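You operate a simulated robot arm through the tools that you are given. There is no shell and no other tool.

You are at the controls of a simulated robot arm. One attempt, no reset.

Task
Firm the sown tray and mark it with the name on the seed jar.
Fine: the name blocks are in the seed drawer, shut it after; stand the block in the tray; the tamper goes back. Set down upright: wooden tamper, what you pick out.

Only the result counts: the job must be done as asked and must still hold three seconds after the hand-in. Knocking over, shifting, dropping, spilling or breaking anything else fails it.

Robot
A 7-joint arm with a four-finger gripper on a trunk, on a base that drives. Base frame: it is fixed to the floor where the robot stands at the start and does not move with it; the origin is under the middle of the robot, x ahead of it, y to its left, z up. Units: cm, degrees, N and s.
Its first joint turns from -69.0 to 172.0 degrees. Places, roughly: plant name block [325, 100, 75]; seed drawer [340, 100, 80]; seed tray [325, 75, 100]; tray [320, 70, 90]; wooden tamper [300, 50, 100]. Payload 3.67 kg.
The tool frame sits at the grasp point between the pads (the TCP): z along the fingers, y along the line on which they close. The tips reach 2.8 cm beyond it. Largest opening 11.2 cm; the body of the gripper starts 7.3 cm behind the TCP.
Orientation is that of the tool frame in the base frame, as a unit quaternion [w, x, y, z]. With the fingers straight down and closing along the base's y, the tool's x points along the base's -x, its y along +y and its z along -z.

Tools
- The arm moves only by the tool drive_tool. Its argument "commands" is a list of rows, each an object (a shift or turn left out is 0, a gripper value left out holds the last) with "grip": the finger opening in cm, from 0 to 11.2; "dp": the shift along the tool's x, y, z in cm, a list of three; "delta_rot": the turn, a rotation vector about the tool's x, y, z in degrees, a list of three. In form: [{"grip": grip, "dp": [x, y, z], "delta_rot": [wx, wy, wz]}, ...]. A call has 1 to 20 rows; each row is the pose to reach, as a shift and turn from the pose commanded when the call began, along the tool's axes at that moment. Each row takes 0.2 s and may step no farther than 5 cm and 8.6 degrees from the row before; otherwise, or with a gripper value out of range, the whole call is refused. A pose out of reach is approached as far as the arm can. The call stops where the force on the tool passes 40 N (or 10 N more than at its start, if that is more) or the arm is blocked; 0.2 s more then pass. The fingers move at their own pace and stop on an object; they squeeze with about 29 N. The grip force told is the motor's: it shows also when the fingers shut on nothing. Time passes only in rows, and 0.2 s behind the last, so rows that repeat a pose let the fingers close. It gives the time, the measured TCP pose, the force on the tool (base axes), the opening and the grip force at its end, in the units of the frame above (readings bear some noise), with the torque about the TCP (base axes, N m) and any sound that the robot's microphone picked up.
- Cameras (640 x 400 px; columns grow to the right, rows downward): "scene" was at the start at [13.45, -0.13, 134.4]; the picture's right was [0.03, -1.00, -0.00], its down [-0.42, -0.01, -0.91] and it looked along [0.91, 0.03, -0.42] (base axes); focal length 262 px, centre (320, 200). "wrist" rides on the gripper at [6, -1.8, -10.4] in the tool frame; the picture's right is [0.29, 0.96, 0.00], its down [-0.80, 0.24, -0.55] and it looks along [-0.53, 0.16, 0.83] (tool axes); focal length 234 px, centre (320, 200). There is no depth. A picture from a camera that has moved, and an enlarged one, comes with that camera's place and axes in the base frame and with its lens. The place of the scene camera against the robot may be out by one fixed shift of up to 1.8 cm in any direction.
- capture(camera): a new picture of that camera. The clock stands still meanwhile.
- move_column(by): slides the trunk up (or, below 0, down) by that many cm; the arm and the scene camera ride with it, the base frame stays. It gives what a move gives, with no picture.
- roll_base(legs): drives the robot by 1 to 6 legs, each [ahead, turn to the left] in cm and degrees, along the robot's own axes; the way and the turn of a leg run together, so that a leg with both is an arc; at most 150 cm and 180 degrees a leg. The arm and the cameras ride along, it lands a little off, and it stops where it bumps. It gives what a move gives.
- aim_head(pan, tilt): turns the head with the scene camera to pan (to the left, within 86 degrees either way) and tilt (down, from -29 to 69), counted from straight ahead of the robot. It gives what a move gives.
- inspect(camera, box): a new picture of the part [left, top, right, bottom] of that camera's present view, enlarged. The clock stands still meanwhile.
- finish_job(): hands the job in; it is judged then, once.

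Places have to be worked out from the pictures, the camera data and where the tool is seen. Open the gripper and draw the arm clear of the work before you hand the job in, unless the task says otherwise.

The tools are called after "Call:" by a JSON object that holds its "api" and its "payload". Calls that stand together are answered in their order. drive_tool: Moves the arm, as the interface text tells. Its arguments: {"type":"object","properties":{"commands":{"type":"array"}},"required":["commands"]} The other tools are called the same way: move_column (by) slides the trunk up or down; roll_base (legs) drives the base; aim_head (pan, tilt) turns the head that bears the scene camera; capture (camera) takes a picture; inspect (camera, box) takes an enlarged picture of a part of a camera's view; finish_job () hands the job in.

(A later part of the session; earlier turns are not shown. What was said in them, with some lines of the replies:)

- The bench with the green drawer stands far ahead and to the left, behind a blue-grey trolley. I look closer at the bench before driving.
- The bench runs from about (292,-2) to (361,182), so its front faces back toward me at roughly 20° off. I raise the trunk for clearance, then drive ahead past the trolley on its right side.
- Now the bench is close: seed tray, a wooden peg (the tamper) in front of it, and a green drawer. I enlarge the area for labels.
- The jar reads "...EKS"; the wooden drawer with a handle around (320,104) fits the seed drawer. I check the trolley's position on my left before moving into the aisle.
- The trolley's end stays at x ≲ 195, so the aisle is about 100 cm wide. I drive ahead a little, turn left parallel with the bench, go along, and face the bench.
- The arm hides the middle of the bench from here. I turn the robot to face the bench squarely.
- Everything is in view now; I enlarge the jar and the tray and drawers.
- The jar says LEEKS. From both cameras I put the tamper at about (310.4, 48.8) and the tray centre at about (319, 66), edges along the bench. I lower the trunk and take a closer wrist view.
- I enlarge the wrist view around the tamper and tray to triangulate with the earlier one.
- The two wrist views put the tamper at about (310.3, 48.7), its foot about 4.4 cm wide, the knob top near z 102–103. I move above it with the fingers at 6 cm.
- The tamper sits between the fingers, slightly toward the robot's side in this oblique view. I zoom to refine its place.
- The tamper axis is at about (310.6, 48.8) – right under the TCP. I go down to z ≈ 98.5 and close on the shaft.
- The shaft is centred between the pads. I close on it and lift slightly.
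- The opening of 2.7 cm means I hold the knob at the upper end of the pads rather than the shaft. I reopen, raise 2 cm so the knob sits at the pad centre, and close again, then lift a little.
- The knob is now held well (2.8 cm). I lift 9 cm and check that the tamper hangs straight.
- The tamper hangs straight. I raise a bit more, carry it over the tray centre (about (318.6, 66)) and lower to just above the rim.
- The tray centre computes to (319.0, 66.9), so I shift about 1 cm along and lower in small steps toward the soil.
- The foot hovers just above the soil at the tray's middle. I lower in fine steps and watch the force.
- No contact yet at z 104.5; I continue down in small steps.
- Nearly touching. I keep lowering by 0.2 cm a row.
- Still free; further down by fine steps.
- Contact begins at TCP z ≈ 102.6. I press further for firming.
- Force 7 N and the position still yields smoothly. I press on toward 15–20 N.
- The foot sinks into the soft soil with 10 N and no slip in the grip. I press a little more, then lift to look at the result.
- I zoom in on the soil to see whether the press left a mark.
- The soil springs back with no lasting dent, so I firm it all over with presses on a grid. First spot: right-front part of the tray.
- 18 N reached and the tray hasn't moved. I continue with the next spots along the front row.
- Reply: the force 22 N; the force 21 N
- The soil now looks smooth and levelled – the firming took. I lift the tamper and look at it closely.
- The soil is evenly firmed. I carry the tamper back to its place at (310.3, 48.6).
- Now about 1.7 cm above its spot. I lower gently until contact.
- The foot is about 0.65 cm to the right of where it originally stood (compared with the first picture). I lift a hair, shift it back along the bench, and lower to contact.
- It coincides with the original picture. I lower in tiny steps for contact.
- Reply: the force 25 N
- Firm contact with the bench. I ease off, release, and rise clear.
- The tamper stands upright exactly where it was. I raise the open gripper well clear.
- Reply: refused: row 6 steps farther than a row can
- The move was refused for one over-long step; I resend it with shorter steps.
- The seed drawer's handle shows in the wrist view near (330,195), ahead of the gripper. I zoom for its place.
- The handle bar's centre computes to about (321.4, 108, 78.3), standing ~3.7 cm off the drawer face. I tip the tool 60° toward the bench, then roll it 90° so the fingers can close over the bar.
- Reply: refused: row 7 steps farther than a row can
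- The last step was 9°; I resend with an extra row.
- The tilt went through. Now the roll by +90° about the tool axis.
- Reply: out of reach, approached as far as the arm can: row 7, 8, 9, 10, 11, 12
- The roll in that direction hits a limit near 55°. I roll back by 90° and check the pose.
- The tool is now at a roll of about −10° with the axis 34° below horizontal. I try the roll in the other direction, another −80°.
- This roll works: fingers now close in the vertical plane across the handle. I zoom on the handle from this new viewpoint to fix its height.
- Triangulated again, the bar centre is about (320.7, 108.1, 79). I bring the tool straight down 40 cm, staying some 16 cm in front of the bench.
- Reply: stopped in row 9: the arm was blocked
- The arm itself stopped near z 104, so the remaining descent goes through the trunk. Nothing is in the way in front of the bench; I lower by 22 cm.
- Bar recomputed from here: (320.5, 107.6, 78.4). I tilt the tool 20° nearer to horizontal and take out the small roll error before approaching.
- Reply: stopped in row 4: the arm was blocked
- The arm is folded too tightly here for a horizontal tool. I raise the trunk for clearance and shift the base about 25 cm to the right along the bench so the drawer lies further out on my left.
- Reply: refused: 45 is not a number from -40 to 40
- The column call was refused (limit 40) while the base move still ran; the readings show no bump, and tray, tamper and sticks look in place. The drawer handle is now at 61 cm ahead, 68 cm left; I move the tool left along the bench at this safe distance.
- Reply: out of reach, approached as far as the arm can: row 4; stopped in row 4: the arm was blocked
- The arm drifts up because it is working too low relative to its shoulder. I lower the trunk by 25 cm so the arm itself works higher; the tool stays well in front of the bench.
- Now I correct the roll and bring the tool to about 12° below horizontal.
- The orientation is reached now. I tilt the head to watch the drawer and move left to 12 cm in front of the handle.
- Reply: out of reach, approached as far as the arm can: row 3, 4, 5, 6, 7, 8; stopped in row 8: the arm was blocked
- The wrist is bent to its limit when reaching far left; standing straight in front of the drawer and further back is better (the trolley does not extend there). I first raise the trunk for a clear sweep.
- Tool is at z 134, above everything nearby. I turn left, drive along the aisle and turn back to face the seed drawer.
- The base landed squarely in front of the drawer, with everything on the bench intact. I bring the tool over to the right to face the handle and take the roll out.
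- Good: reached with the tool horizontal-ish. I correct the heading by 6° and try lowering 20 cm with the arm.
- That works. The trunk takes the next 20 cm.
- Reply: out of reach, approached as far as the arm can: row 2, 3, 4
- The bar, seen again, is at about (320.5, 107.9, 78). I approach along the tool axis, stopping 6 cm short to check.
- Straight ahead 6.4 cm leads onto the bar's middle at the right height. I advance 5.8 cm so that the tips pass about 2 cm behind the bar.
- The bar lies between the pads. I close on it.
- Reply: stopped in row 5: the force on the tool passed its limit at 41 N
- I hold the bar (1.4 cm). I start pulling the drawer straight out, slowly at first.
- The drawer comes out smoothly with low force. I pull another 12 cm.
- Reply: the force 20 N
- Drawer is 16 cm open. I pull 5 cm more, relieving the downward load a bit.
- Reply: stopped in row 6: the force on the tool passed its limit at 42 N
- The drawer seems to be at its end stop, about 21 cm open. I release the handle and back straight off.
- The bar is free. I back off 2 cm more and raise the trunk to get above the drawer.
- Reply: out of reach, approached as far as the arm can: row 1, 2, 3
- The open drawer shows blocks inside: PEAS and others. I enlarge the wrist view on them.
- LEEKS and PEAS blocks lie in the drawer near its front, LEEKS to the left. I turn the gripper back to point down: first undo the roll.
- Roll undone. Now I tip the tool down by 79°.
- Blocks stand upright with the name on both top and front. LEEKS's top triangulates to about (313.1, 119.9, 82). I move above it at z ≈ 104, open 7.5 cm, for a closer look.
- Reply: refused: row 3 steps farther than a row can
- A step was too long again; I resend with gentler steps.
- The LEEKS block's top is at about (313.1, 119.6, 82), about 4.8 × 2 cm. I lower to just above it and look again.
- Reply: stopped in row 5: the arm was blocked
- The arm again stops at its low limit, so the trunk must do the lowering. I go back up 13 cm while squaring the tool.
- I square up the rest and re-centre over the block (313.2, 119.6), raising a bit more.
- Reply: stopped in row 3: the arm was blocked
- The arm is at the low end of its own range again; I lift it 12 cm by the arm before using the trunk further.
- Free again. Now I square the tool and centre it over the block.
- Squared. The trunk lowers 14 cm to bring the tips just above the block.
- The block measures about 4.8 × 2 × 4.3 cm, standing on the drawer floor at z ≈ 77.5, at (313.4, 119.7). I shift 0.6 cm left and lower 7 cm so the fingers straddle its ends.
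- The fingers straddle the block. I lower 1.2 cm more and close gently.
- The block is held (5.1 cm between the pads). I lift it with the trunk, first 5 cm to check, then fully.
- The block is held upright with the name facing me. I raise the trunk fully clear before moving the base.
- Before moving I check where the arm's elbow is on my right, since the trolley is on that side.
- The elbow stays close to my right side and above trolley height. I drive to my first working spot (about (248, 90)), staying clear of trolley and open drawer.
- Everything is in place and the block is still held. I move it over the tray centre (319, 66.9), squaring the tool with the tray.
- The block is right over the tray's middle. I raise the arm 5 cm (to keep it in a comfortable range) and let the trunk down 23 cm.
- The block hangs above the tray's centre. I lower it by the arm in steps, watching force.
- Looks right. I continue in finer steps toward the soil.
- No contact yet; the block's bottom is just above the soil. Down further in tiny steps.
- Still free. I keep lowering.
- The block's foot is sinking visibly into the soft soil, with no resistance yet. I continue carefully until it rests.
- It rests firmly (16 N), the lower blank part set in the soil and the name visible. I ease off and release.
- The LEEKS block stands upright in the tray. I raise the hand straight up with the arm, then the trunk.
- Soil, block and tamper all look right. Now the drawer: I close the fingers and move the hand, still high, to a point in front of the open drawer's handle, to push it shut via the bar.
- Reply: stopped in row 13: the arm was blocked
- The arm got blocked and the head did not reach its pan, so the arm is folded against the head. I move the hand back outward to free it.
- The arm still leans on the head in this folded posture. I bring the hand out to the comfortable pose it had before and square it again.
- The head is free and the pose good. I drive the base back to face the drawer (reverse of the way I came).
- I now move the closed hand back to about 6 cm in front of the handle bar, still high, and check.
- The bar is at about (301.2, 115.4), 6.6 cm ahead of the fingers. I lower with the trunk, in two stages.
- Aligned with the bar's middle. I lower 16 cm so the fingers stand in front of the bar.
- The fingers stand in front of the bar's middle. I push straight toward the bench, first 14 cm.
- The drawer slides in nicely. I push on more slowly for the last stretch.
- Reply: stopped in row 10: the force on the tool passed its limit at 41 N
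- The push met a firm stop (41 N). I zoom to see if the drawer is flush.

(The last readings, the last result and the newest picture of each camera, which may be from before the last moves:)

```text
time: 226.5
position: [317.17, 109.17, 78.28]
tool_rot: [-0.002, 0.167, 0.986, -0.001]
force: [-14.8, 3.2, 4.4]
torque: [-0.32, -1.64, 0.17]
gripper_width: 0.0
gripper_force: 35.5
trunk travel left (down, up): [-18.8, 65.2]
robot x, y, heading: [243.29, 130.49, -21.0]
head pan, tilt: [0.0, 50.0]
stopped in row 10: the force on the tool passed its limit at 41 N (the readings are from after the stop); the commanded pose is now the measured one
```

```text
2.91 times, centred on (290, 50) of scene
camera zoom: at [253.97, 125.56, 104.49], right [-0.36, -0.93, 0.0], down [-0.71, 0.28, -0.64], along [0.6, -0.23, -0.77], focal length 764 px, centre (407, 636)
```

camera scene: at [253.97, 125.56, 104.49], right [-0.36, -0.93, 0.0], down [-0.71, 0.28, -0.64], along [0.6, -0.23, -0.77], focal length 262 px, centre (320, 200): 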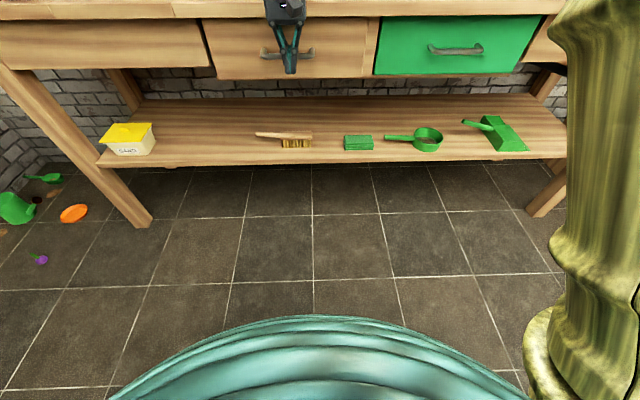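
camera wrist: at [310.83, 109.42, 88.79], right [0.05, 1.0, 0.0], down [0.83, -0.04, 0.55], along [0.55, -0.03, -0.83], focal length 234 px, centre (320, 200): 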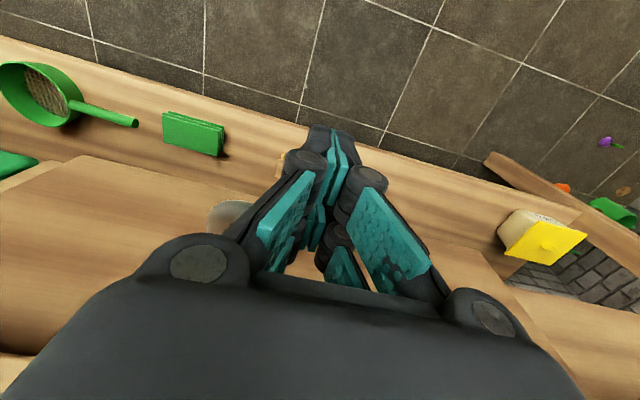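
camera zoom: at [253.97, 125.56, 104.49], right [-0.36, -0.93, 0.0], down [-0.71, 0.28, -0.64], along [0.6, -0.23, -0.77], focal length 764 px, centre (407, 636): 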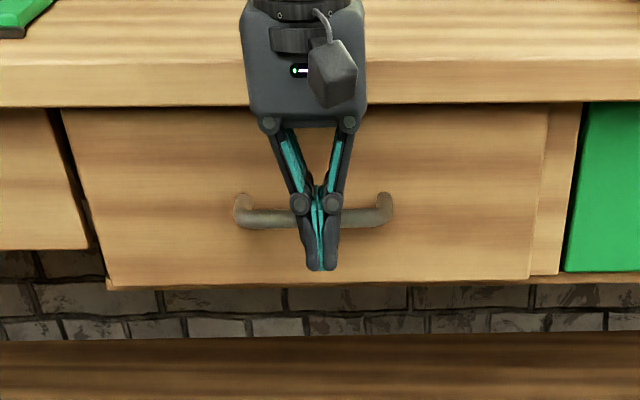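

The torque reading suggests the hand's body met the bench edge before the drawer was fully in; I estimate about 2 cm still to go. I back off, raise slightly and tilt the tool 30° forward so only the fingertips reach the panel above the handle.

Call:
{"api": "drive_tool", "payload": {"commands": [{"grip": 0, "dp": [2, 0, 0]}, {"dp": [5, 0, 0]}, {"dp": [7, 0, -1]}, {"dp": [7, 0, -3], "delta_rot": [0, -8, 0]}, {"dp": [7, 0, -5], "delta_rot": [0, -16, 0]}, {"dp": [7, 0, -5.2], "delta_rot": [0, -24, 0]}, {"dp": [7, 0, -5.2], "delta_rot": [0, -30, 0]}, {"dp": [7, 0, -5.2], "delta_rot": [0, -30, 0]}]}}

Call:
{"api": "capture", "payload": {"camera": "scene"}}

Call:
{"api": "capture", "payload": {"camera": "wrist"}}

```text
time: 228.3
position: [310.64, 111.63, 83.43]
tool_rot: [0.255, 0.162, 0.952, -0.045]
force: [0.7, -0.6, -0.5]
torque: [-0.03, 0.0, -0.03]
gripper_width: 0.02
gripper_force: 35.4
trunk travel left (down, up): [-18.8, 65.2]
robot x, y, heading: [243.0, 130.62, -21.2]
head pan, tilt: [0.0, 50.0]
```

```text
taken
camera scene: at [254.07, 125.54, 104.46], right [-0.36, -0.93, 0.0], down [-0.71, 0.28, -0.64], along [0.6, -0.23, -0.77], focal length 262 px, centre (320, 200)
```

scene: 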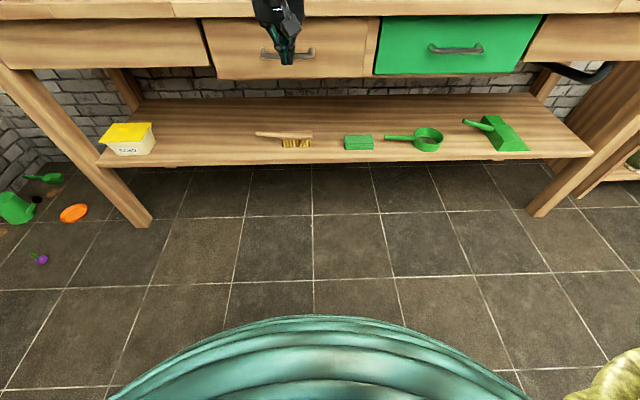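

```text
taken
camera wrist: at [300.2, 113.29, 89.54], right [0.08, 0.99, -0.15], down [0.47, 0.09, 0.88], along [0.88, -0.14, -0.46], focal length 234 px, centre (320, 200)
```

wrist: 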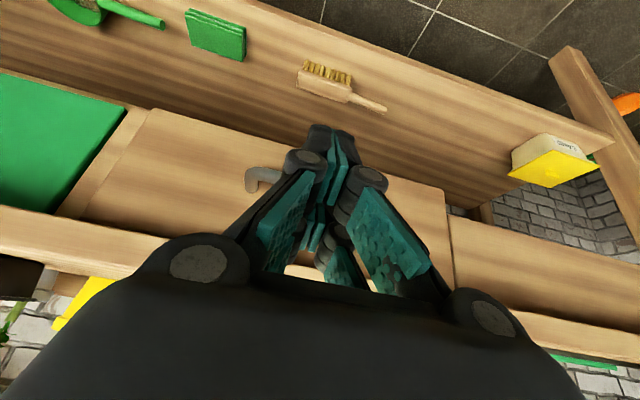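

Call:
{"api": "inspect", "payload": {"camera": "scene", "box": [190, 0, 400, 90]}}

Call:
{"api": "inspect", "payload": {"camera": "wrist", "box": [30, 60, 230, 280]}}

Call:
{"api": "inspect", "payload": {"camera": "wrist", "box": [380, 150, 640, 380]}}

```text
3.05 times, centred on (295, 45) of scene
camera zoom: at [254.07, 125.54, 104.46], right [-0.36, -0.93, 0.0], down [-0.71, 0.28, -0.64], along [0.6, -0.23, -0.77], focal length 800 px, centre (396, 672)
```

zoom: 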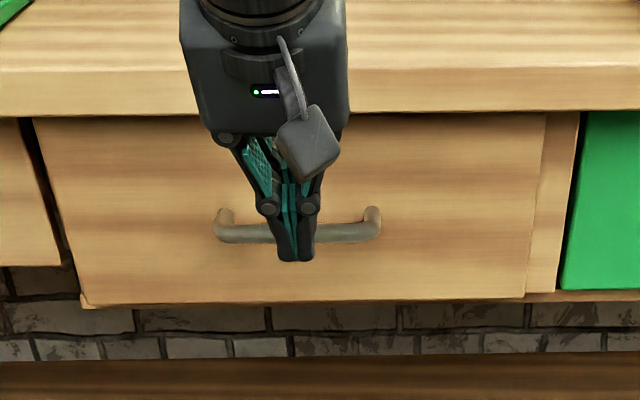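

```text
1.82 times, centred on (130, 170) of wrist
camera zoom: at [300.2, 113.29, 89.54], right [0.08, 0.99, -0.15], down [0.47, 0.09, 0.88], along [0.88, -0.14, -0.46], focal length 426 px, centre (666, 254)
```

zoom: 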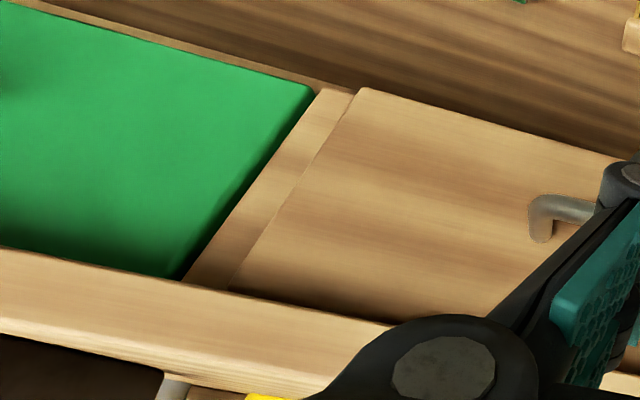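

```text
1.74 times, centred on (510, 265) of wrist
camera zoom: at [300.2, 113.29, 89.54], right [0.08, 0.99, -0.15], down [0.47, 0.09, 0.88], along [0.88, -0.14, -0.46], focal length 407 px, centre (-10, 87)
```

zoom: 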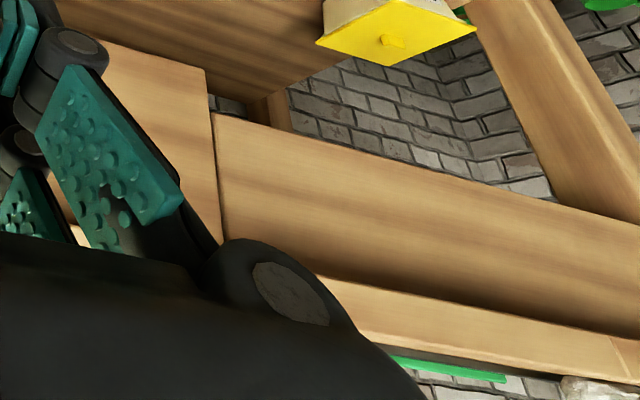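

Comparing the bar position with its original place, the drawer still stands out about 2 cm. I push forward with the tilted fingertips on the panel above the bar.

Call:
{"api": "drive_tool", "payload": {"commands": [{"grip": 0, "dp": [-2.6, -0.05, 1.5]}, {"dp": [-5.2, -0.1, 3.0]}, {"dp": [-7.35, -0.13, 4.25]}, {"dp": [-8.2, -0.15, 4.75]}, {"dp": [-9.1, -0.16, 5.25]}, {"dp": [-9.9, -0.18, 5.75]}, {"dp": [-10.4, -0.19, 6.0]}, {"dp": [-10.4, -0.19, 6.0]}]}}

Call:
{"api": "inspect", "payload": {"camera": "scene", "box": [190, 0, 400, 90]}}

```text
time: 229.5
position: [320.0, 108.16, 82.85]
tool_rot: [0.248, 0.162, 0.954, -0.045]
force: [-2.4, 1.0, -5.1]
torque: [0.01, -0.03, 0.02]
gripper_width: 0.0
gripper_force: 35.7
trunk travel left (down, up): [-18.8, 65.2]
robot x, y, heading: [242.82, 130.65, -21.2]
head pan, tilt: [0.0, 50.0]
stopped in row 6: the force on the tool passed its limit at 53 N (the readings are from after the stop); the commanded pose is now the measured one
```

```text
3.05 times, centred on (295, 45) of scene
camera zoom: at [254.11, 125.53, 104.44], right [-0.36, -0.93, 0.0], down [-0.71, 0.28, -0.64], along [0.6, -0.23, -0.77], focal length 800 px, centre (396, 672)
```

zoom: 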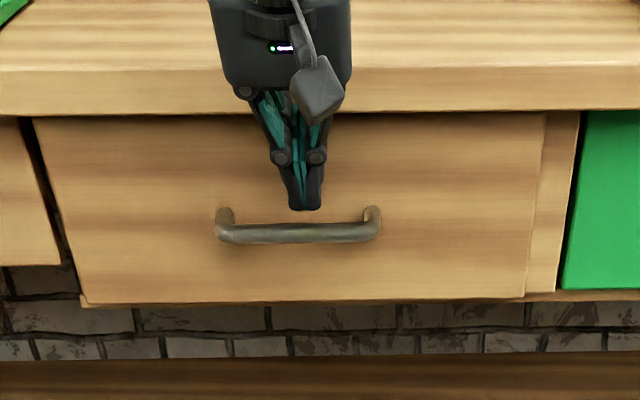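

The drawer did not move further under a quick bump of 53 N. I press again slowly to see whether it is really at its stop.

Call:
{"api": "drive_tool", "payload": {"commands": [{"grip": 0, "dp": [-0.17, 0, 0.1]}, {"dp": [-0.35, 0, 0.2]}, {"dp": [-0.5, 0, 0.3]}, {"dp": [-0.5, 0, 0.3]}]}}

Call:
{"api": "capture", "payload": {"camera": "wrist"}}

```text
time: 230.1
position: [320.28, 108.22, 82.5]
tool_rot: [0.245, 0.162, 0.955, -0.045]
force: [-3.0, 1.3, -3.8]
torque: [0.0, 0.01, -0.01]
gripper_width: 0.0
gripper_force: 35.6
trunk travel left (down, up): [-18.8, 65.2]
robot x, y, heading: [242.89, 130.34, -21.4]
head pan, tilt: [0.0, 50.0]
stopped in row 3: the force on the tool passed its limit at 45 N (the readings are from after the stop); the commanded pose is now the measured one
```

```text
taken
camera wrist: at [309.94, 109.77, 89.0], right [0.08, 0.99, -0.14], down [0.49, 0.09, 0.87], along [0.87, -0.14, -0.47], focal length 234 px, centre (320, 200)
```

wrist: 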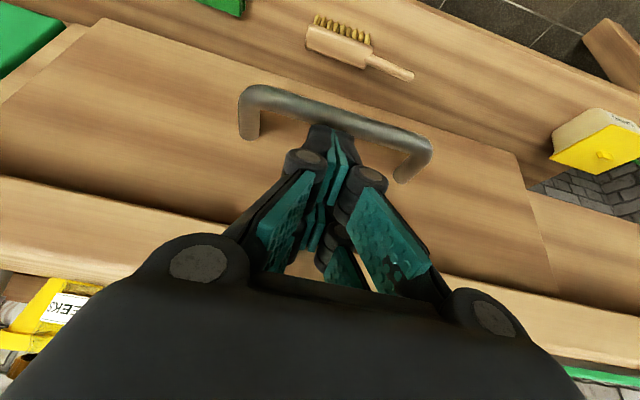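

Using the green drawer's handle as a reference, the seed drawer is still about 2 cm out. I apply a steady moderate push for two seconds to see whether it creeps in.

Call:
{"api": "drive_tool", "payload": {"commands": [{"grip": 0, "dp": [-0.09, 0, 0.05]}, {"dp": [-0.17, 0, 0.1]}, {"dp": [-0.2, 0, 0.12]}, {"dp": [-0.2, 0, 0.12]}, {"dp": [-0.2, 0, 0.12]}, {"dp": [-0.2, 0, 0.12]}, {"dp": [-0.2, 0, 0.12]}, {"dp": [-0.2, 0, 0.12]}]}}

Call:
{"api": "inspect", "payload": {"camera": "scene", "box": [190, 0, 400, 90]}}

```text
time: 231.0
position: [320.28, 108.05, 82.54]
tool_rot: [0.243, 0.162, 0.955, -0.044]
force: [-5.2, 1.3, -3.1]
torque: [-0.01, -0.11, -0.01]
gripper_width: 0.0
gripper_force: 35.7
trunk travel left (down, up): [-18.8, 65.2]
robot x, y, heading: [242.95, 130.43, -21.3]
head pan, tilt: [0.0, 50.0]
stopped in row 4: the force on the tool passed its limit at 41 N (the readings are from after the stop); the commanded pose is now the measured one
```

```text
3.05 times, centred on (295, 45) of scene
camera zoom: at [254.0, 125.57, 104.47], right [-0.36, -0.93, 0.0], down [-0.71, 0.28, -0.64], along [0.6, -0.23, -0.77], focal length 800 px, centre (396, 672)
```

zoom: 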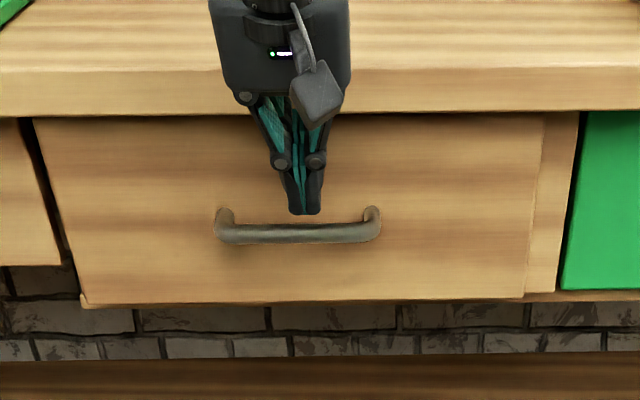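

It is a hard stop. To judge whether this is really the closed position, I want the same wrist view I took of the closed drawer at the beginning. I back off first and straighten the tool.

Call:
{"api": "drive_tool", "payload": {"commands": [{"grip": 0, "dp": [2.6, 0.05, -1.5]}, {"dp": [5.2, 0.1, -3.0]}, {"dp": [9, 0.1, -5.2]}, {"dp": [12.6, 0.1, -7.3]}, {"dp": [16, 0.1, -9.2]}, {"dp": [19.8, 0.1, -11.4], "delta_rot": [0, 6, 0]}, {"dp": [22, 0.1, -12.7], "delta_rot": [0, 14, 0]}, {"dp": [22, 0.1, -12.7], "delta_rot": [0, 22, 0]}, {"dp": [22, 0.1, -12.7], "delta_rot": [0, 28.5, 0]}, {"dp": [22, 0.1, -12.7], "delta_rot": [0, 28.5, 0]}]}}

Call:
{"api": "move_column", "payload": {"by": 40}}

Call:
{"api": "capture", "payload": {"camera": "wrist"}}

Call:
{"api": "capture", "payload": {"camera": "scene"}}

```text
time: 233.2
position: [296.38, 116.59, 83.25]
tool_rot: [-0.001, 0.167, 0.986, -0.002]
force: [-0.2, 0.4, 0.6]
torque: [0.0, 0.01, 0.01]
gripper_width: 0.01
gripper_force: 36.0
trunk travel left (down, up): [-18.8, 65.2]
robot x, y, heading: [242.92, 130.41, -21.2]
head pan, tilt: [0.0, 50.0]
```

```text
time: 237.0
position: [296.41, 116.56, 123.15]
tool_rot: [0.002, 0.169, 0.986, -0.004]
force: [-0.1, 0.3, 1.0]
torque: [-0.01, 0.02, -0.01]
gripper_width: 0.0
gripper_force: 35.8
trunk travel left (down, up): [-58.8, 25.2]
robot x, y, heading: [243.08, 130.64, -21.1]
head pan, tilt: [0.0, 50.0]
```

```text
taken
camera wrist: at [290.1, 116.93, 133.75], right [0.05, 1.0, -0.01], down [0.83, -0.03, 0.56], along [0.55, -0.03, -0.83], focal length 234 px, centre (320, 200)
```

wrist: 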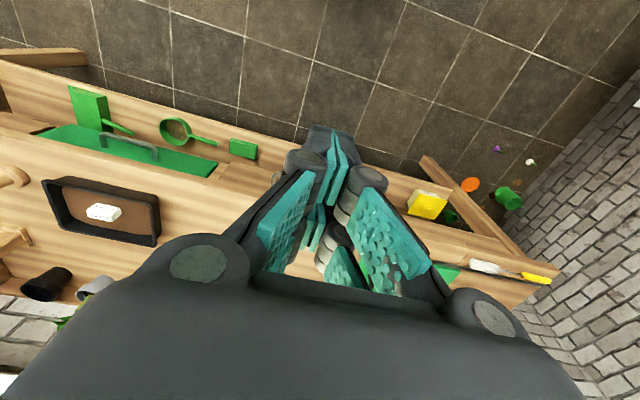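

```text
taken
camera scene: at [254.02, 125.53, 144.45], right [-0.36, -0.93, 0.0], down [-0.71, 0.28, -0.64], along [0.6, -0.23, -0.77], focal length 262 px, centre (320, 200)
```

scene: 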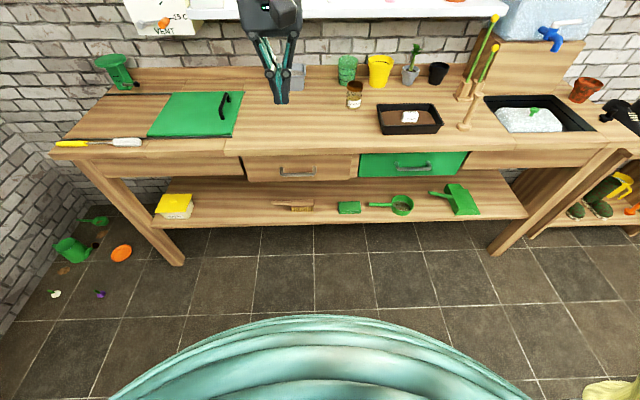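

I open the fingers and replicate the early wrist viewpoint (TCP at (293.0, 106.9, 123.15)).

Call:
{"api": "drive_tool", "payload": {"commands": [{"grip": 3, "dp": [0, -3.5, 0]}, {"grip": 6, "dp": [0, -7, 0]}, {"grip": 6, "dp": [0, -10.26, 0], "delta_rot": [0, 0, 0.45]}, {"grip": 6, "dp": [0, -10.26, 0], "delta_rot": [0, 0, 0.45]}]}}

Call:
{"api": "capture", "payload": {"camera": "wrist"}}

Call:
{"api": "inspect", "payload": {"camera": "wrist", "box": [270, 150, 390, 220]}}

Call:
{"api": "inspect", "payload": {"camera": "scene", "box": [230, 130, 480, 230]}}

```text
time: 238.0
position: [292.95, 107.08, 123.25]
tool_rot: [0.002, 0.172, 0.985, -0.004]
force: [-0.9, 0.8, 0.3]
torque: [-0.05, 0.02, 0.02]
gripper_width: 5.97
gripper_force: 0.0
trunk travel left (down, up): [-58.8, 25.2]
robot x, y, heading: [242.89, 130.66, -21.2]
head pan, tilt: [0.0, 50.0]
```

```text
taken
camera wrist: at [286.66, 107.43, 133.77], right [0.05, 1.0, -0.01], down [0.83, -0.04, 0.55], along [0.55, -0.04, -0.83], focal length 234 px, centre (320, 200)
```

wrist: 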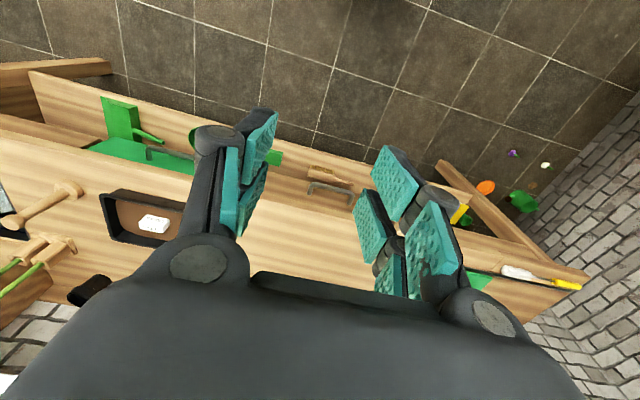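

```text
5.33 times, centred on (330, 185) of wrist
camera zoom: at [286.66, 107.43, 133.77], right [0.05, 1.0, -0.01], down [0.83, -0.04, 0.55], along [0.55, -0.04, -0.83], focal length 1249 px, centre (267, 280)
```

zoom: 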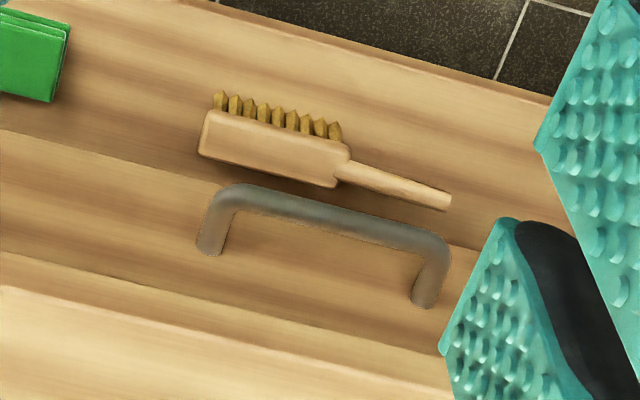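

```text
2.56 times, centred on (355, 180) of scene
camera zoom: at [254.08, 125.76, 144.46], right [-0.36, -0.93, 0.0], down [-0.71, 0.28, -0.64], along [0.6, -0.23, -0.77], focal length 672 px, centre (230, 251)
```

zoom: 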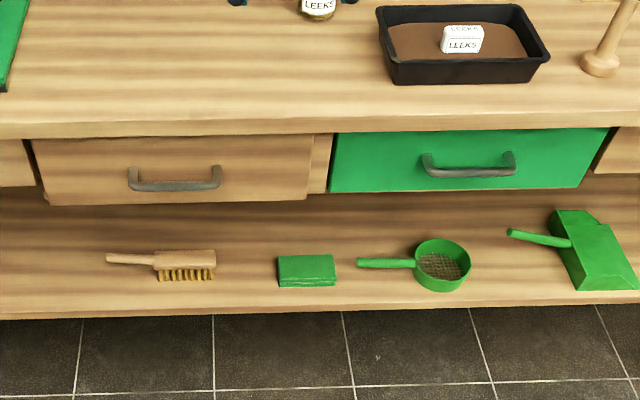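

Direct comparison with the early view: the bar and drawer edge sit ~28 px nearer to me, i.e. the drawer is still about 1.4 cm out. I will grip the handle again horizontally, which allows both pushing fully in and reopening. First the tilt.

Call:
{"api": "drive_tool", "payload": {"commands": [{"grip": 6, "delta_rot": [0, -8, 0]}, {"delta_rot": [0, -16, 0]}, {"delta_rot": [0, -24, 0]}, {"delta_rot": [0, -32, 0]}, {"delta_rot": [0, -40, 0]}, {"delta_rot": [0, -48, 0]}, {"delta_rot": [0, -56, 0]}, {"delta_rot": [0, -64, 0]}, {"delta_rot": [0, -72, 0]}, {"delta_rot": [0, -78, 0]}, {"delta_rot": [0, -78, 0]}]}}

```text
time: 240.4
position: [295.99, 107.66, 124.59]
tool_rot: [0.62, 0.132, 0.765, -0.11]
force: [0.3, -0.7, 0.5]
torque: [0.01, 0.01, -0.03]
gripper_width: 5.99
gripper_force: 0.0
out of reach, approached as far as the arm can: row 9, 10, 11
trunk travel left (down, up): [-58.8, 25.2]
robot x, y, heading: [242.84, 130.61, -21.3]
head pan, tilt: [0.0, 50.0]
```

Now the roll of −90°, moving outward a little at the same time for comfort.

Call:
{"api": "drive_tool", "payload": {"commands": [{"grip": 6, "dp": [0, 0, 1], "delta_rot": [0, 0, -8.5]}, {"dp": [0, 0, 2], "delta_rot": [0, 0, -17]}, {"dp": [0, 0, 3], "delta_rot": [0, 0, -25.5]}, {"dp": [0, 0, 3], "delta_rot": [0, 0, -34]}, {"dp": [0, 0, 3], "delta_rot": [0, 0, -42.5]}, {"dp": [0, 0, 3], "delta_rot": [0, 0, -51]}, {"dp": [0, 0, 3], "delta_rot": [0, 0, -59.5]}, {"dp": [0, 0, 3], "delta_rot": [0, 0, -68]}, {"dp": [0, 0, 3], "delta_rot": [0, 0, -76.5]}, {"dp": [0, 0, 3], "delta_rot": [0, 0, -84]}, {"dp": [0, 0, 3], "delta_rot": [0, 0, -90]}, {"dp": [0, 0, 3], "delta_rot": [0, 0, -90]}]}}

Call:
{"api": "capture", "payload": {"camera": "wrist"}}

```text
time: 243.0
position: [298.82, 106.61, 124.13]
tool_rot: [0.36, -0.448, 0.634, -0.517]
force: [-0.7, 0.3, -0.3]
torque: [0.0, 0.02, 0.01]
gripper_width: 6.03
gripper_force: 0.2
trunk travel left (down, up): [-58.8, 25.2]
robot x, y, heading: [242.92, 130.72, -21.0]
head pan, tilt: [0.0, 50.0]
```

```text
taken
camera wrist: at [287.51, 104.34, 128.25], right [-0.28, -0.21, -0.94], down [-0.29, 0.95, -0.13], along [0.91, 0.23, -0.33], focal length 234 px, centre (320, 200)
```

wrist: 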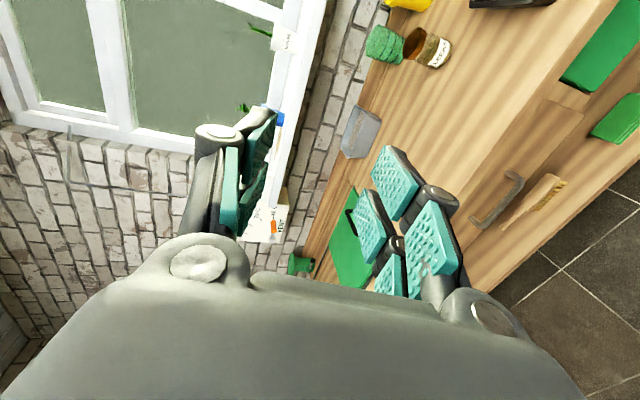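

Rolled. I align sideways with the handle, then lower by the trunk.

Call:
{"api": "drive_tool", "payload": {"commands": [{"grip": 6, "dp": [-4.2, 0, 0.5]}, {"dp": [-8.5, -0.2, 0.9]}, {"dp": [-8.5, -0.2, 0.9]}]}}

Call:
{"api": "move_column", "payload": {"by": -40}}

Call:
{"api": "capture", "payload": {"camera": "wrist"}}

```text
time: 243.8
position: [302.56, 114.27, 123.96]
tool_rot: [0.361, -0.448, 0.634, -0.517]
force: [-1.0, 0.0, 0.1]
torque: [0.02, -0.01, 0.04]
gripper_width: 6.02
gripper_force: 0.1
trunk travel left (down, up): [-58.8, 25.2]
robot x, y, heading: [242.9, 130.6, -21.2]
head pan, tilt: [0.0, 50.0]
```

```text
time: 247.6
position: [302.65, 114.34, 83.96]
tool_rot: [0.361, -0.448, 0.634, -0.517]
force: [-0.3, 0.1, -0.1]
torque: [0.04, -0.01, -0.02]
gripper_width: 5.98
gripper_force: 0.0
trunk travel left (down, up): [-18.8, 65.2]
robot x, y, heading: [243.18, 130.43, -21.5]
head pan, tilt: [0.0, 50.0]
```

```text
taken
camera wrist: at [291.26, 111.97, 88.0], right [-0.28, -0.21, -0.94], down [-0.29, 0.95, -0.13], along [0.92, 0.23, -0.33], focal length 234 px, centre (320, 200)
```

wrist: 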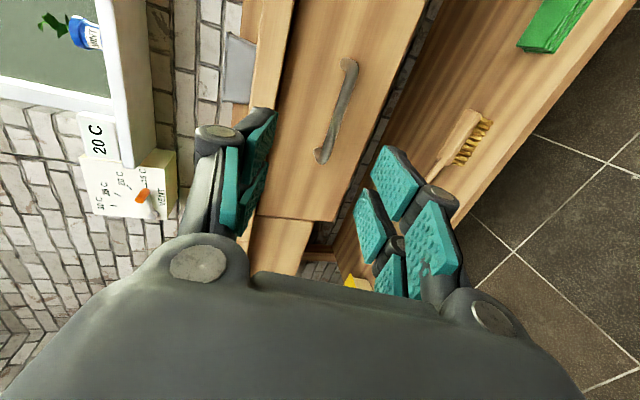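

The bar is ahead at about (319, 108.2, 78.2). I approach in two stages.

Call:
{"api": "drive_tool", "payload": {"commands": [{"grip": 6, "dp": [0, 1, 3.5]}, {"dp": [0.1, 2.03, 7.5]}, {"dp": [0.13, 2.03, 12]}, {"dp": [0.13, 2.03, 12]}]}}

Call:
{"api": "capture", "payload": {"camera": "wrist"}}

```text
time: 248.6
position: [313.2, 110.24, 79.39]
tool_rot: [0.361, -0.448, 0.634, -0.517]
force: [0.8, -0.4, -0.9]
torque: [-0.03, 0.01, -0.02]
gripper_width: 6.03
gripper_force: 0.0
trunk travel left (down, up): [-18.8, 65.2]
robot x, y, heading: [242.92, 130.57, -21.3]
head pan, tilt: [0.0, 50.0]
```

```text
taken
camera wrist: at [301.95, 107.87, 83.43], right [-0.28, -0.21, -0.94], down [-0.29, 0.95, -0.13], along [0.91, 0.23, -0.33], focal length 234 px, centre (320, 200)
```

wrist: 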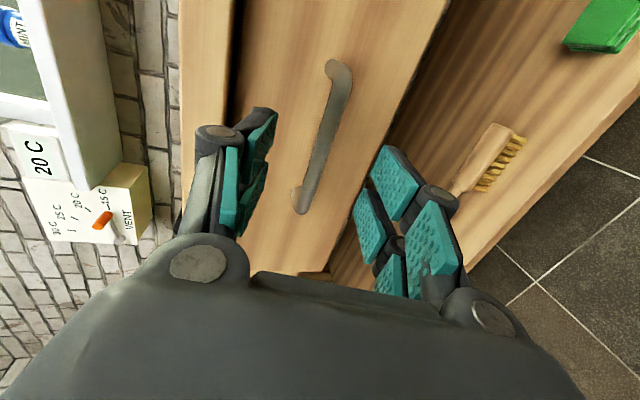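

Call:
{"api": "drive_tool", "payload": {"commands": [{"grip": 6, "dp": [0, 0.1, 2.5]}, {"dp": [0, 0.2, 4.5]}, {"dp": [0, 0.2, 5.85]}, {"dp": [0, 0.2, 5.85]}, {"grip": 4, "dp": [0, 0.2, 5.85]}, {"grip": 2.5, "dp": [0, 0.2, 5.85]}, {"grip": 1.2, "dp": [0, 0.2, 5.85]}, {"grip": 1.0, "dp": [0, 0.2, 5.85]}]}}

Call:
{"api": "capture", "payload": {"camera": "wrist"}}

```text
time: 250.4
position: [318.6, 108.31, 77.78]
tool_rot: [0.361, -0.448, 0.634, -0.517]
force: [0.2, -0.1, -9.1]
torque: [0.35, 0.07, -0.02]
gripper_width: 1.36
gripper_force: 45.0
trunk travel left (down, up): [-18.8, 65.2]
robot x, y, heading: [242.45, 130.74, -21.1]
head pan, tilt: [0.0, 50.0]
```

```text
taken
camera wrist: at [307.24, 105.98, 81.93], right [-0.29, -0.21, -0.94], down [-0.29, 0.95, -0.12], along [0.91, 0.23, -0.33], focal length 234 px, centre (320, 200)
```

wrist: 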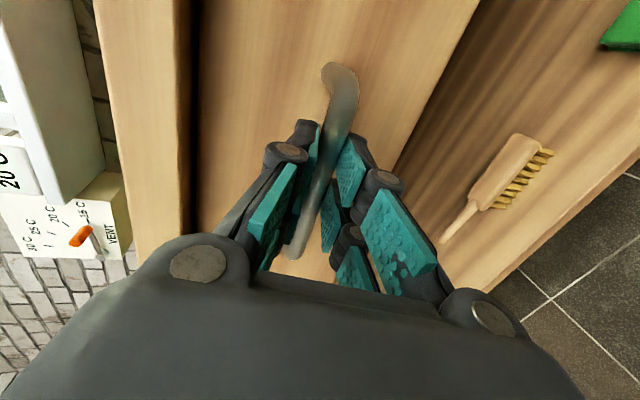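

Bar gripped again at about 1.2 cm short of its original place. I push inward in small steps.

Call:
{"api": "drive_tool", "payload": {"commands": [{"dp": [0, 0.1, 0.15]}, {"dp": [0, 0.05, 0.35]}, {"dp": [0, 0, 0.6]}, {"dp": [0, -0.05, 0.85]}, {"dp": [0, -0.1, 1.1]}, {"dp": [0, -0.15, 1.3]}, {"dp": [0, -0.15, 1.3]}]}}

```text
time: 252.0
position: [319.78, 107.79, 77.89]
tool_rot: [0.361, -0.447, 0.635, -0.516]
force: [-2.9, -7.1, -19.4]
torque: [0.11, 0.35, -0.97]
gripper_width: 1.37
gripper_force: 44.5
trunk travel left (down, up): [-18.8, 65.2]
robot x, y, heading: [242.68, 130.54, -21.4]
head pan, tilt: [0.0, 50.0]
```

It moved 1.3 cm freely – the drawer is back at its original place. I press slightly more to find the true stop.

Call:
{"api": "drive_tool", "payload": {"commands": [{"dp": [0, 0.15, 0.15]}, {"dp": [0, 0.1, 0.3]}, {"dp": [0, 0.1, 0.45]}, {"dp": [0, 0.1, 0.45]}]}}

Call:
{"api": "capture", "payload": {"camera": "wrist"}}

```text
time: 253.0
position: [319.89, 107.8, 78.0]
tool_rot: [0.361, -0.448, 0.634, -0.516]
force: [-13.0, 0.5, 4.0]
torque: [0.36, -0.12, 0.31]
gripper_width: 1.36
gripper_force: 45.0
trunk travel left (down, up): [-18.8, 65.2]
robot x, y, heading: [243.11, 130.79, -21.6]
head pan, tilt: [0.0, 50.0]
stopped in row 4: the force on the tool passed its limit at 41 N (the readings are from after the stop); the commanded pose is now the measured one
```

```text
taken
camera wrist: at [308.68, 105.47, 81.92], right [-0.28, -0.21, -0.94], down [-0.29, 0.95, -0.12], along [0.91, 0.23, -0.33], focal length 234 px, centre (320, 200)
```

wrist: 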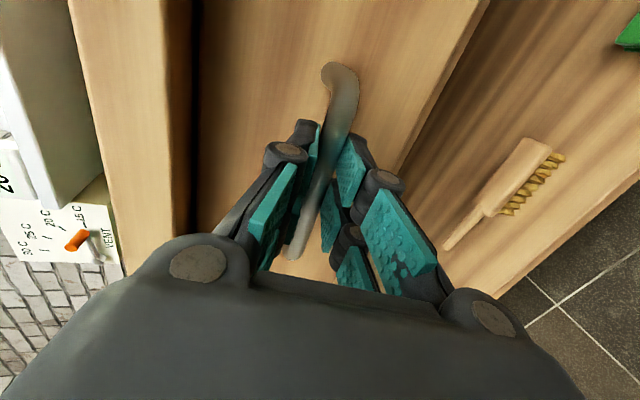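

Now it's at the true stop, same as the original closed position. I release the bar and back straight off.

Call:
{"api": "drive_tool", "payload": {"commands": [{"grip": 3}, {"grip": 5.5}, {"grip": 5.5}, {"grip": 5.5, "dp": [0, 0, -1.5]}, {"dp": [0, 0, -4]}, {"dp": [0, 0, -8]}, {"dp": [0, 0, -12]}, {"dp": [0, 0, -15]}, {"dp": [0, 0, -15]}]}}

Call:
{"api": "capture", "payload": {"camera": "wrist"}}

```text
time: 255.0
position: [306.29, 112.8, 80.76]
tool_rot: [0.361, -0.448, 0.635, -0.516]
force: [-0.1, -0.1, 0.2]
torque: [0.01, 0.03, 0.01]
gripper_width: 5.47
gripper_force: 0.0
trunk travel left (down, up): [-18.8, 65.2]
robot x, y, heading: [242.78, 130.68, -21.3]
head pan, tilt: [0.0, 50.0]
```

```text
taken
camera wrist: at [295.05, 110.48, 84.78], right [-0.29, -0.21, -0.94], down [-0.29, 0.95, -0.12], along [0.91, 0.23, -0.33], focal length 234 px, centre (320, 200)
```

wrist: 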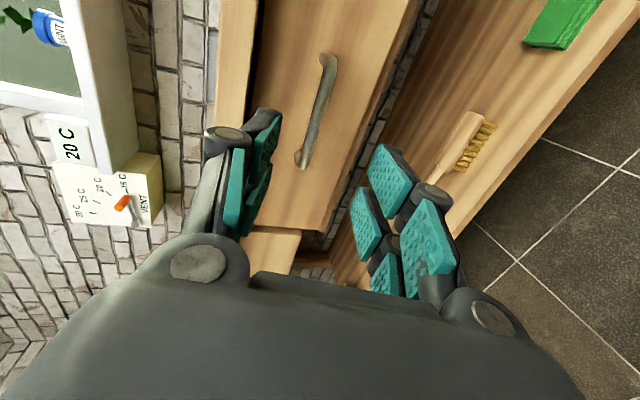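

Released and clear. I raise the trunk, then unroll the tool to take the reference view again.

Call:
{"api": "move_column", "payload": {"by": 40}}

Call:
{"api": "drive_tool", "payload": {"commands": [{"grip": 6, "delta_rot": [0, 0, 8.5]}, {"delta_rot": [0, 0, 17]}, {"delta_rot": [0, 0, 25.5]}, {"delta_rot": [0, 0, 34]}, {"delta_rot": [0, 0, 42.5]}, {"delta_rot": [0, 0, 51]}, {"delta_rot": [0, 0, 59.5]}, {"delta_rot": [0, 0, 68]}, {"delta_rot": [0, 0, 76.5]}, {"delta_rot": [0, 0, 84]}, {"delta_rot": [0, 0, 90]}, {"delta_rot": [0, 0, 90]}]}}

Call:
{"api": "drive_tool", "payload": {"commands": [{"delta_rot": [0, 8, 0]}, {"delta_rot": [0, 16, 0]}, {"delta_rot": [0, 24, 0]}, {"delta_rot": [0, 32, 0]}, {"delta_rot": [0, 40, 0]}, {"delta_rot": [0, 48, 0]}, {"delta_rot": [0, 56, 0]}, {"delta_rot": [0, 64, 0]}, {"delta_rot": [0, 72, 0]}, {"delta_rot": [0, 78, 0]}, {"delta_rot": [0, 78, 0]}]}}

Call:
{"api": "capture", "payload": {"camera": "scene"}}

```text
time: 258.8
position: [306.49, 112.7, 120.72]
tool_rot: [0.361, -0.447, 0.635, -0.516]
force: [0.6, -0.7, 0.7]
torque: [0.02, 0.02, 0.0]
gripper_width: 5.49
gripper_force: 0.0
trunk travel left (down, up): [-58.8, 25.2]
robot x, y, heading: [242.54, 130.61, -20.8]
head pan, tilt: [0.0, 50.0]
```

```text
time: 261.4
position: [306.27, 112.83, 120.78]
tool_rot: [0.62, 0.133, 0.766, -0.11]
force: [-1.1, -0.2, 0.3]
torque: [-0.01, 0.01, 0.0]
gripper_width: 6.02
gripper_force: 0.1
trunk travel left (down, up): [-58.8, 25.2]
robot x, y, heading: [242.83, 130.65, -21.6]
head pan, tilt: [0.0, 50.0]
```

```text
time: 263.8
position: [306.37, 112.92, 120.79]
tool_rot: [0.0, 0.172, 0.985, -0.002]
force: [-0.4, -0.3, -0.7]
torque: [0.0, -0.01, 0.02]
gripper_width: 6.01
gripper_force: 0.1
trunk travel left (down, up): [-58.8, 25.2]
robot x, y, heading: [242.57, 130.96, -21.4]
head pan, tilt: [0.0, 50.0]
```

```text
taken
camera scene: at [253.94, 125.51, 144.46], right [-0.36, -0.93, 0.0], down [-0.71, 0.28, -0.64], along [0.6, -0.23, -0.77], focal length 262 px, centre (320, 200)
```

scene: 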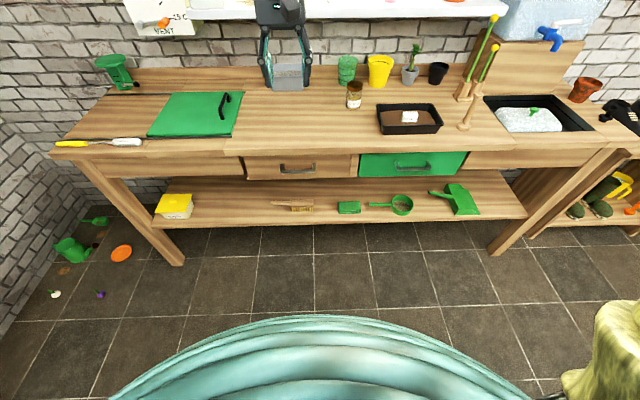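

Call:
{"api": "drive_tool", "payload": {"commands": [{"grip": 6, "dp": [2.6, -2.6, -0.6]}, {"dp": [5.3, -5.1, -1.2]}, {"dp": [7.9, -7.7, -1.8]}, {"dp": [10.5, -10.2, -2.36]}, {"dp": [10.5, -10.2, -2.36]}]}}

Call:
{"api": "inspect", "payload": {"camera": "wrist", "box": [270, 150, 390, 220]}}

Call:
{"api": "inspect", "payload": {"camera": "scene", "box": [230, 60, 510, 235]}}

```text
time: 265.0
position: [293.12, 106.95, 123.16]
tool_rot: [-0.001, 0.172, 0.985, -0.004]
force: [-0.2, 0.2, 0.0]
torque: [0.0, 0.03, -0.02]
gripper_width: 5.99
gripper_force: 0.0
trunk travel left (down, up): [-58.8, 25.2]
robot x, y, heading: [243.08, 130.97, -21.3]
head pan, tilt: [0.0, 50.0]
```

```text
5.33 times, centred on (330, 185) of wrist
camera zoom: at [286.89, 107.28, 133.54], right [0.05, 1.0, -0.01], down [0.83, -0.04, 0.55], along [0.55, -0.03, -0.83], focal length 1249 px, centre (267, 280)
```

zoom: 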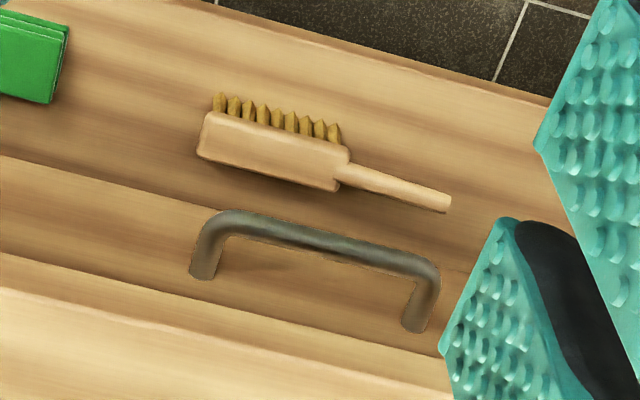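

```text
2.29 times, centred on (370, 148) of scene
camera zoom: at [254.11, 125.56, 144.44], right [-0.36, -0.93, 0.0], down [-0.71, 0.28, -0.64], along [0.6, -0.23, -0.77], focal length 600 px, centre (206, 320)
```

zoom: 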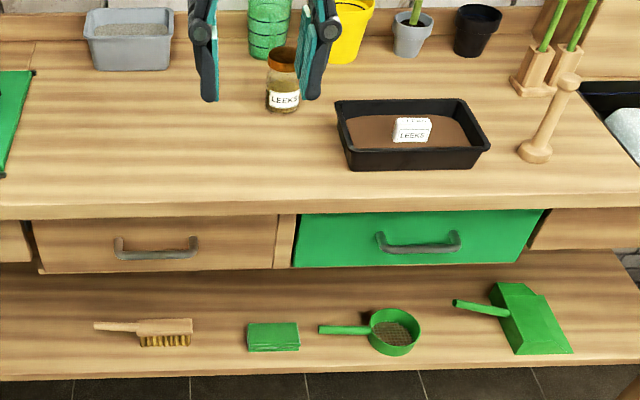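

The view now matches the original closed state exactly. One last close look at tray, block and tamper before handing in, with the arm raised clear.

Call:
{"api": "move_column", "payload": {"by": 20}}

Call:
{"api": "inspect", "payload": {"camera": "scene", "box": [350, 100, 510, 200]}}

Call:
{"api": "capture", "payload": {"camera": "scene"}}

```text
time: 267.2
position: [293.05, 106.89, 143.06]
tool_rot: [0.001, 0.172, 0.985, -0.003]
force: [0.6, 0.0, 0.3]
torque: [0.01, -0.03, 0.03]
gripper_width: 6.01
gripper_force: 0.0
trunk travel left (down, up): [-78.8, 5.2]
robot x, y, heading: [242.76, 130.54, -21.2]
head pan, tilt: [0.0, 50.0]
```

```text
4.00 times, centred on (430, 150) of scene
camera zoom: at [253.99, 125.51, 164.45], right [-0.36, -0.93, 0.0], down [-0.71, 0.28, -0.64], along [0.6, -0.23, -0.77], focal length 1050 px, centre (-120, 400)
```

zoom: 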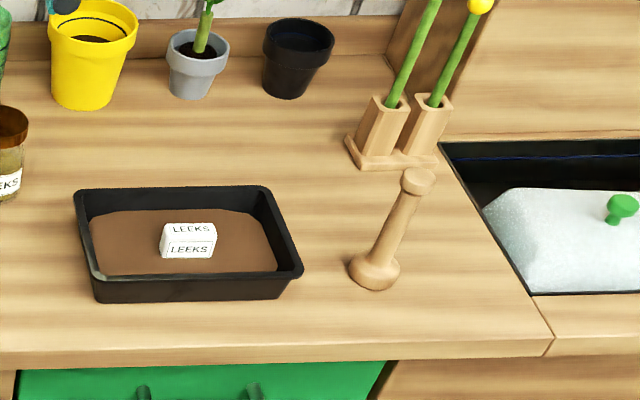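

```text
taken
camera scene: at [253.99, 125.51, 164.45], right [-0.36, -0.93, 0.0], down [-0.71, 0.28, -0.64], along [0.6, -0.23, -0.77], focal length 262 px, centre (320, 200)
```

scene: 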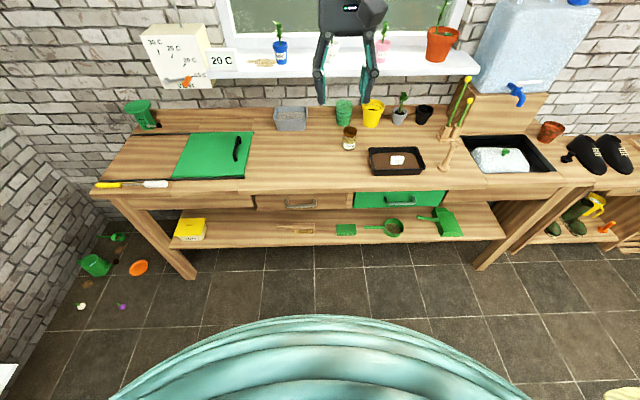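

The soil is firmed, the LEEKS block stands upright in the tray and the tamper is upright in its old place. The seed drawer is shut, and the gripper is open and clear. I hand in.

Call:
{"api": "finish_job", "payload": {}}

```text
The job is handed in.
```

I firmed the sown tray and stood the LEEKS name block upright in the middle of it, matching the name on the seed jar. The job is handed in; no verdict came back.

- **Tray:** I pressed the soil with the wooden tamper at several spots, about 14–22 N each. In the pictures the surface went from rough to smooth and level.
- **Tamper:** it stands upright where it was; I compared it with the first picture before letting go.
- **Name block:** its foot is set in the soil and the name faces the front of the bench.
- **Seed drawer:** it is shut. My first push stopped about 1.4 cm short, so I gripped the handle again and pushed it home. A repeat of the view I took before opening it now matches.

One base move ran with the arm lower than planned, because the call to raise the trunk first was refused. No bump was reported, and the pictures afterwards showed nothing shifted. While pushing the drawer, the gripper also met hard stops of up to about 53 N. The first was probably the bench edge; I'm not sure what stopped the later ones.
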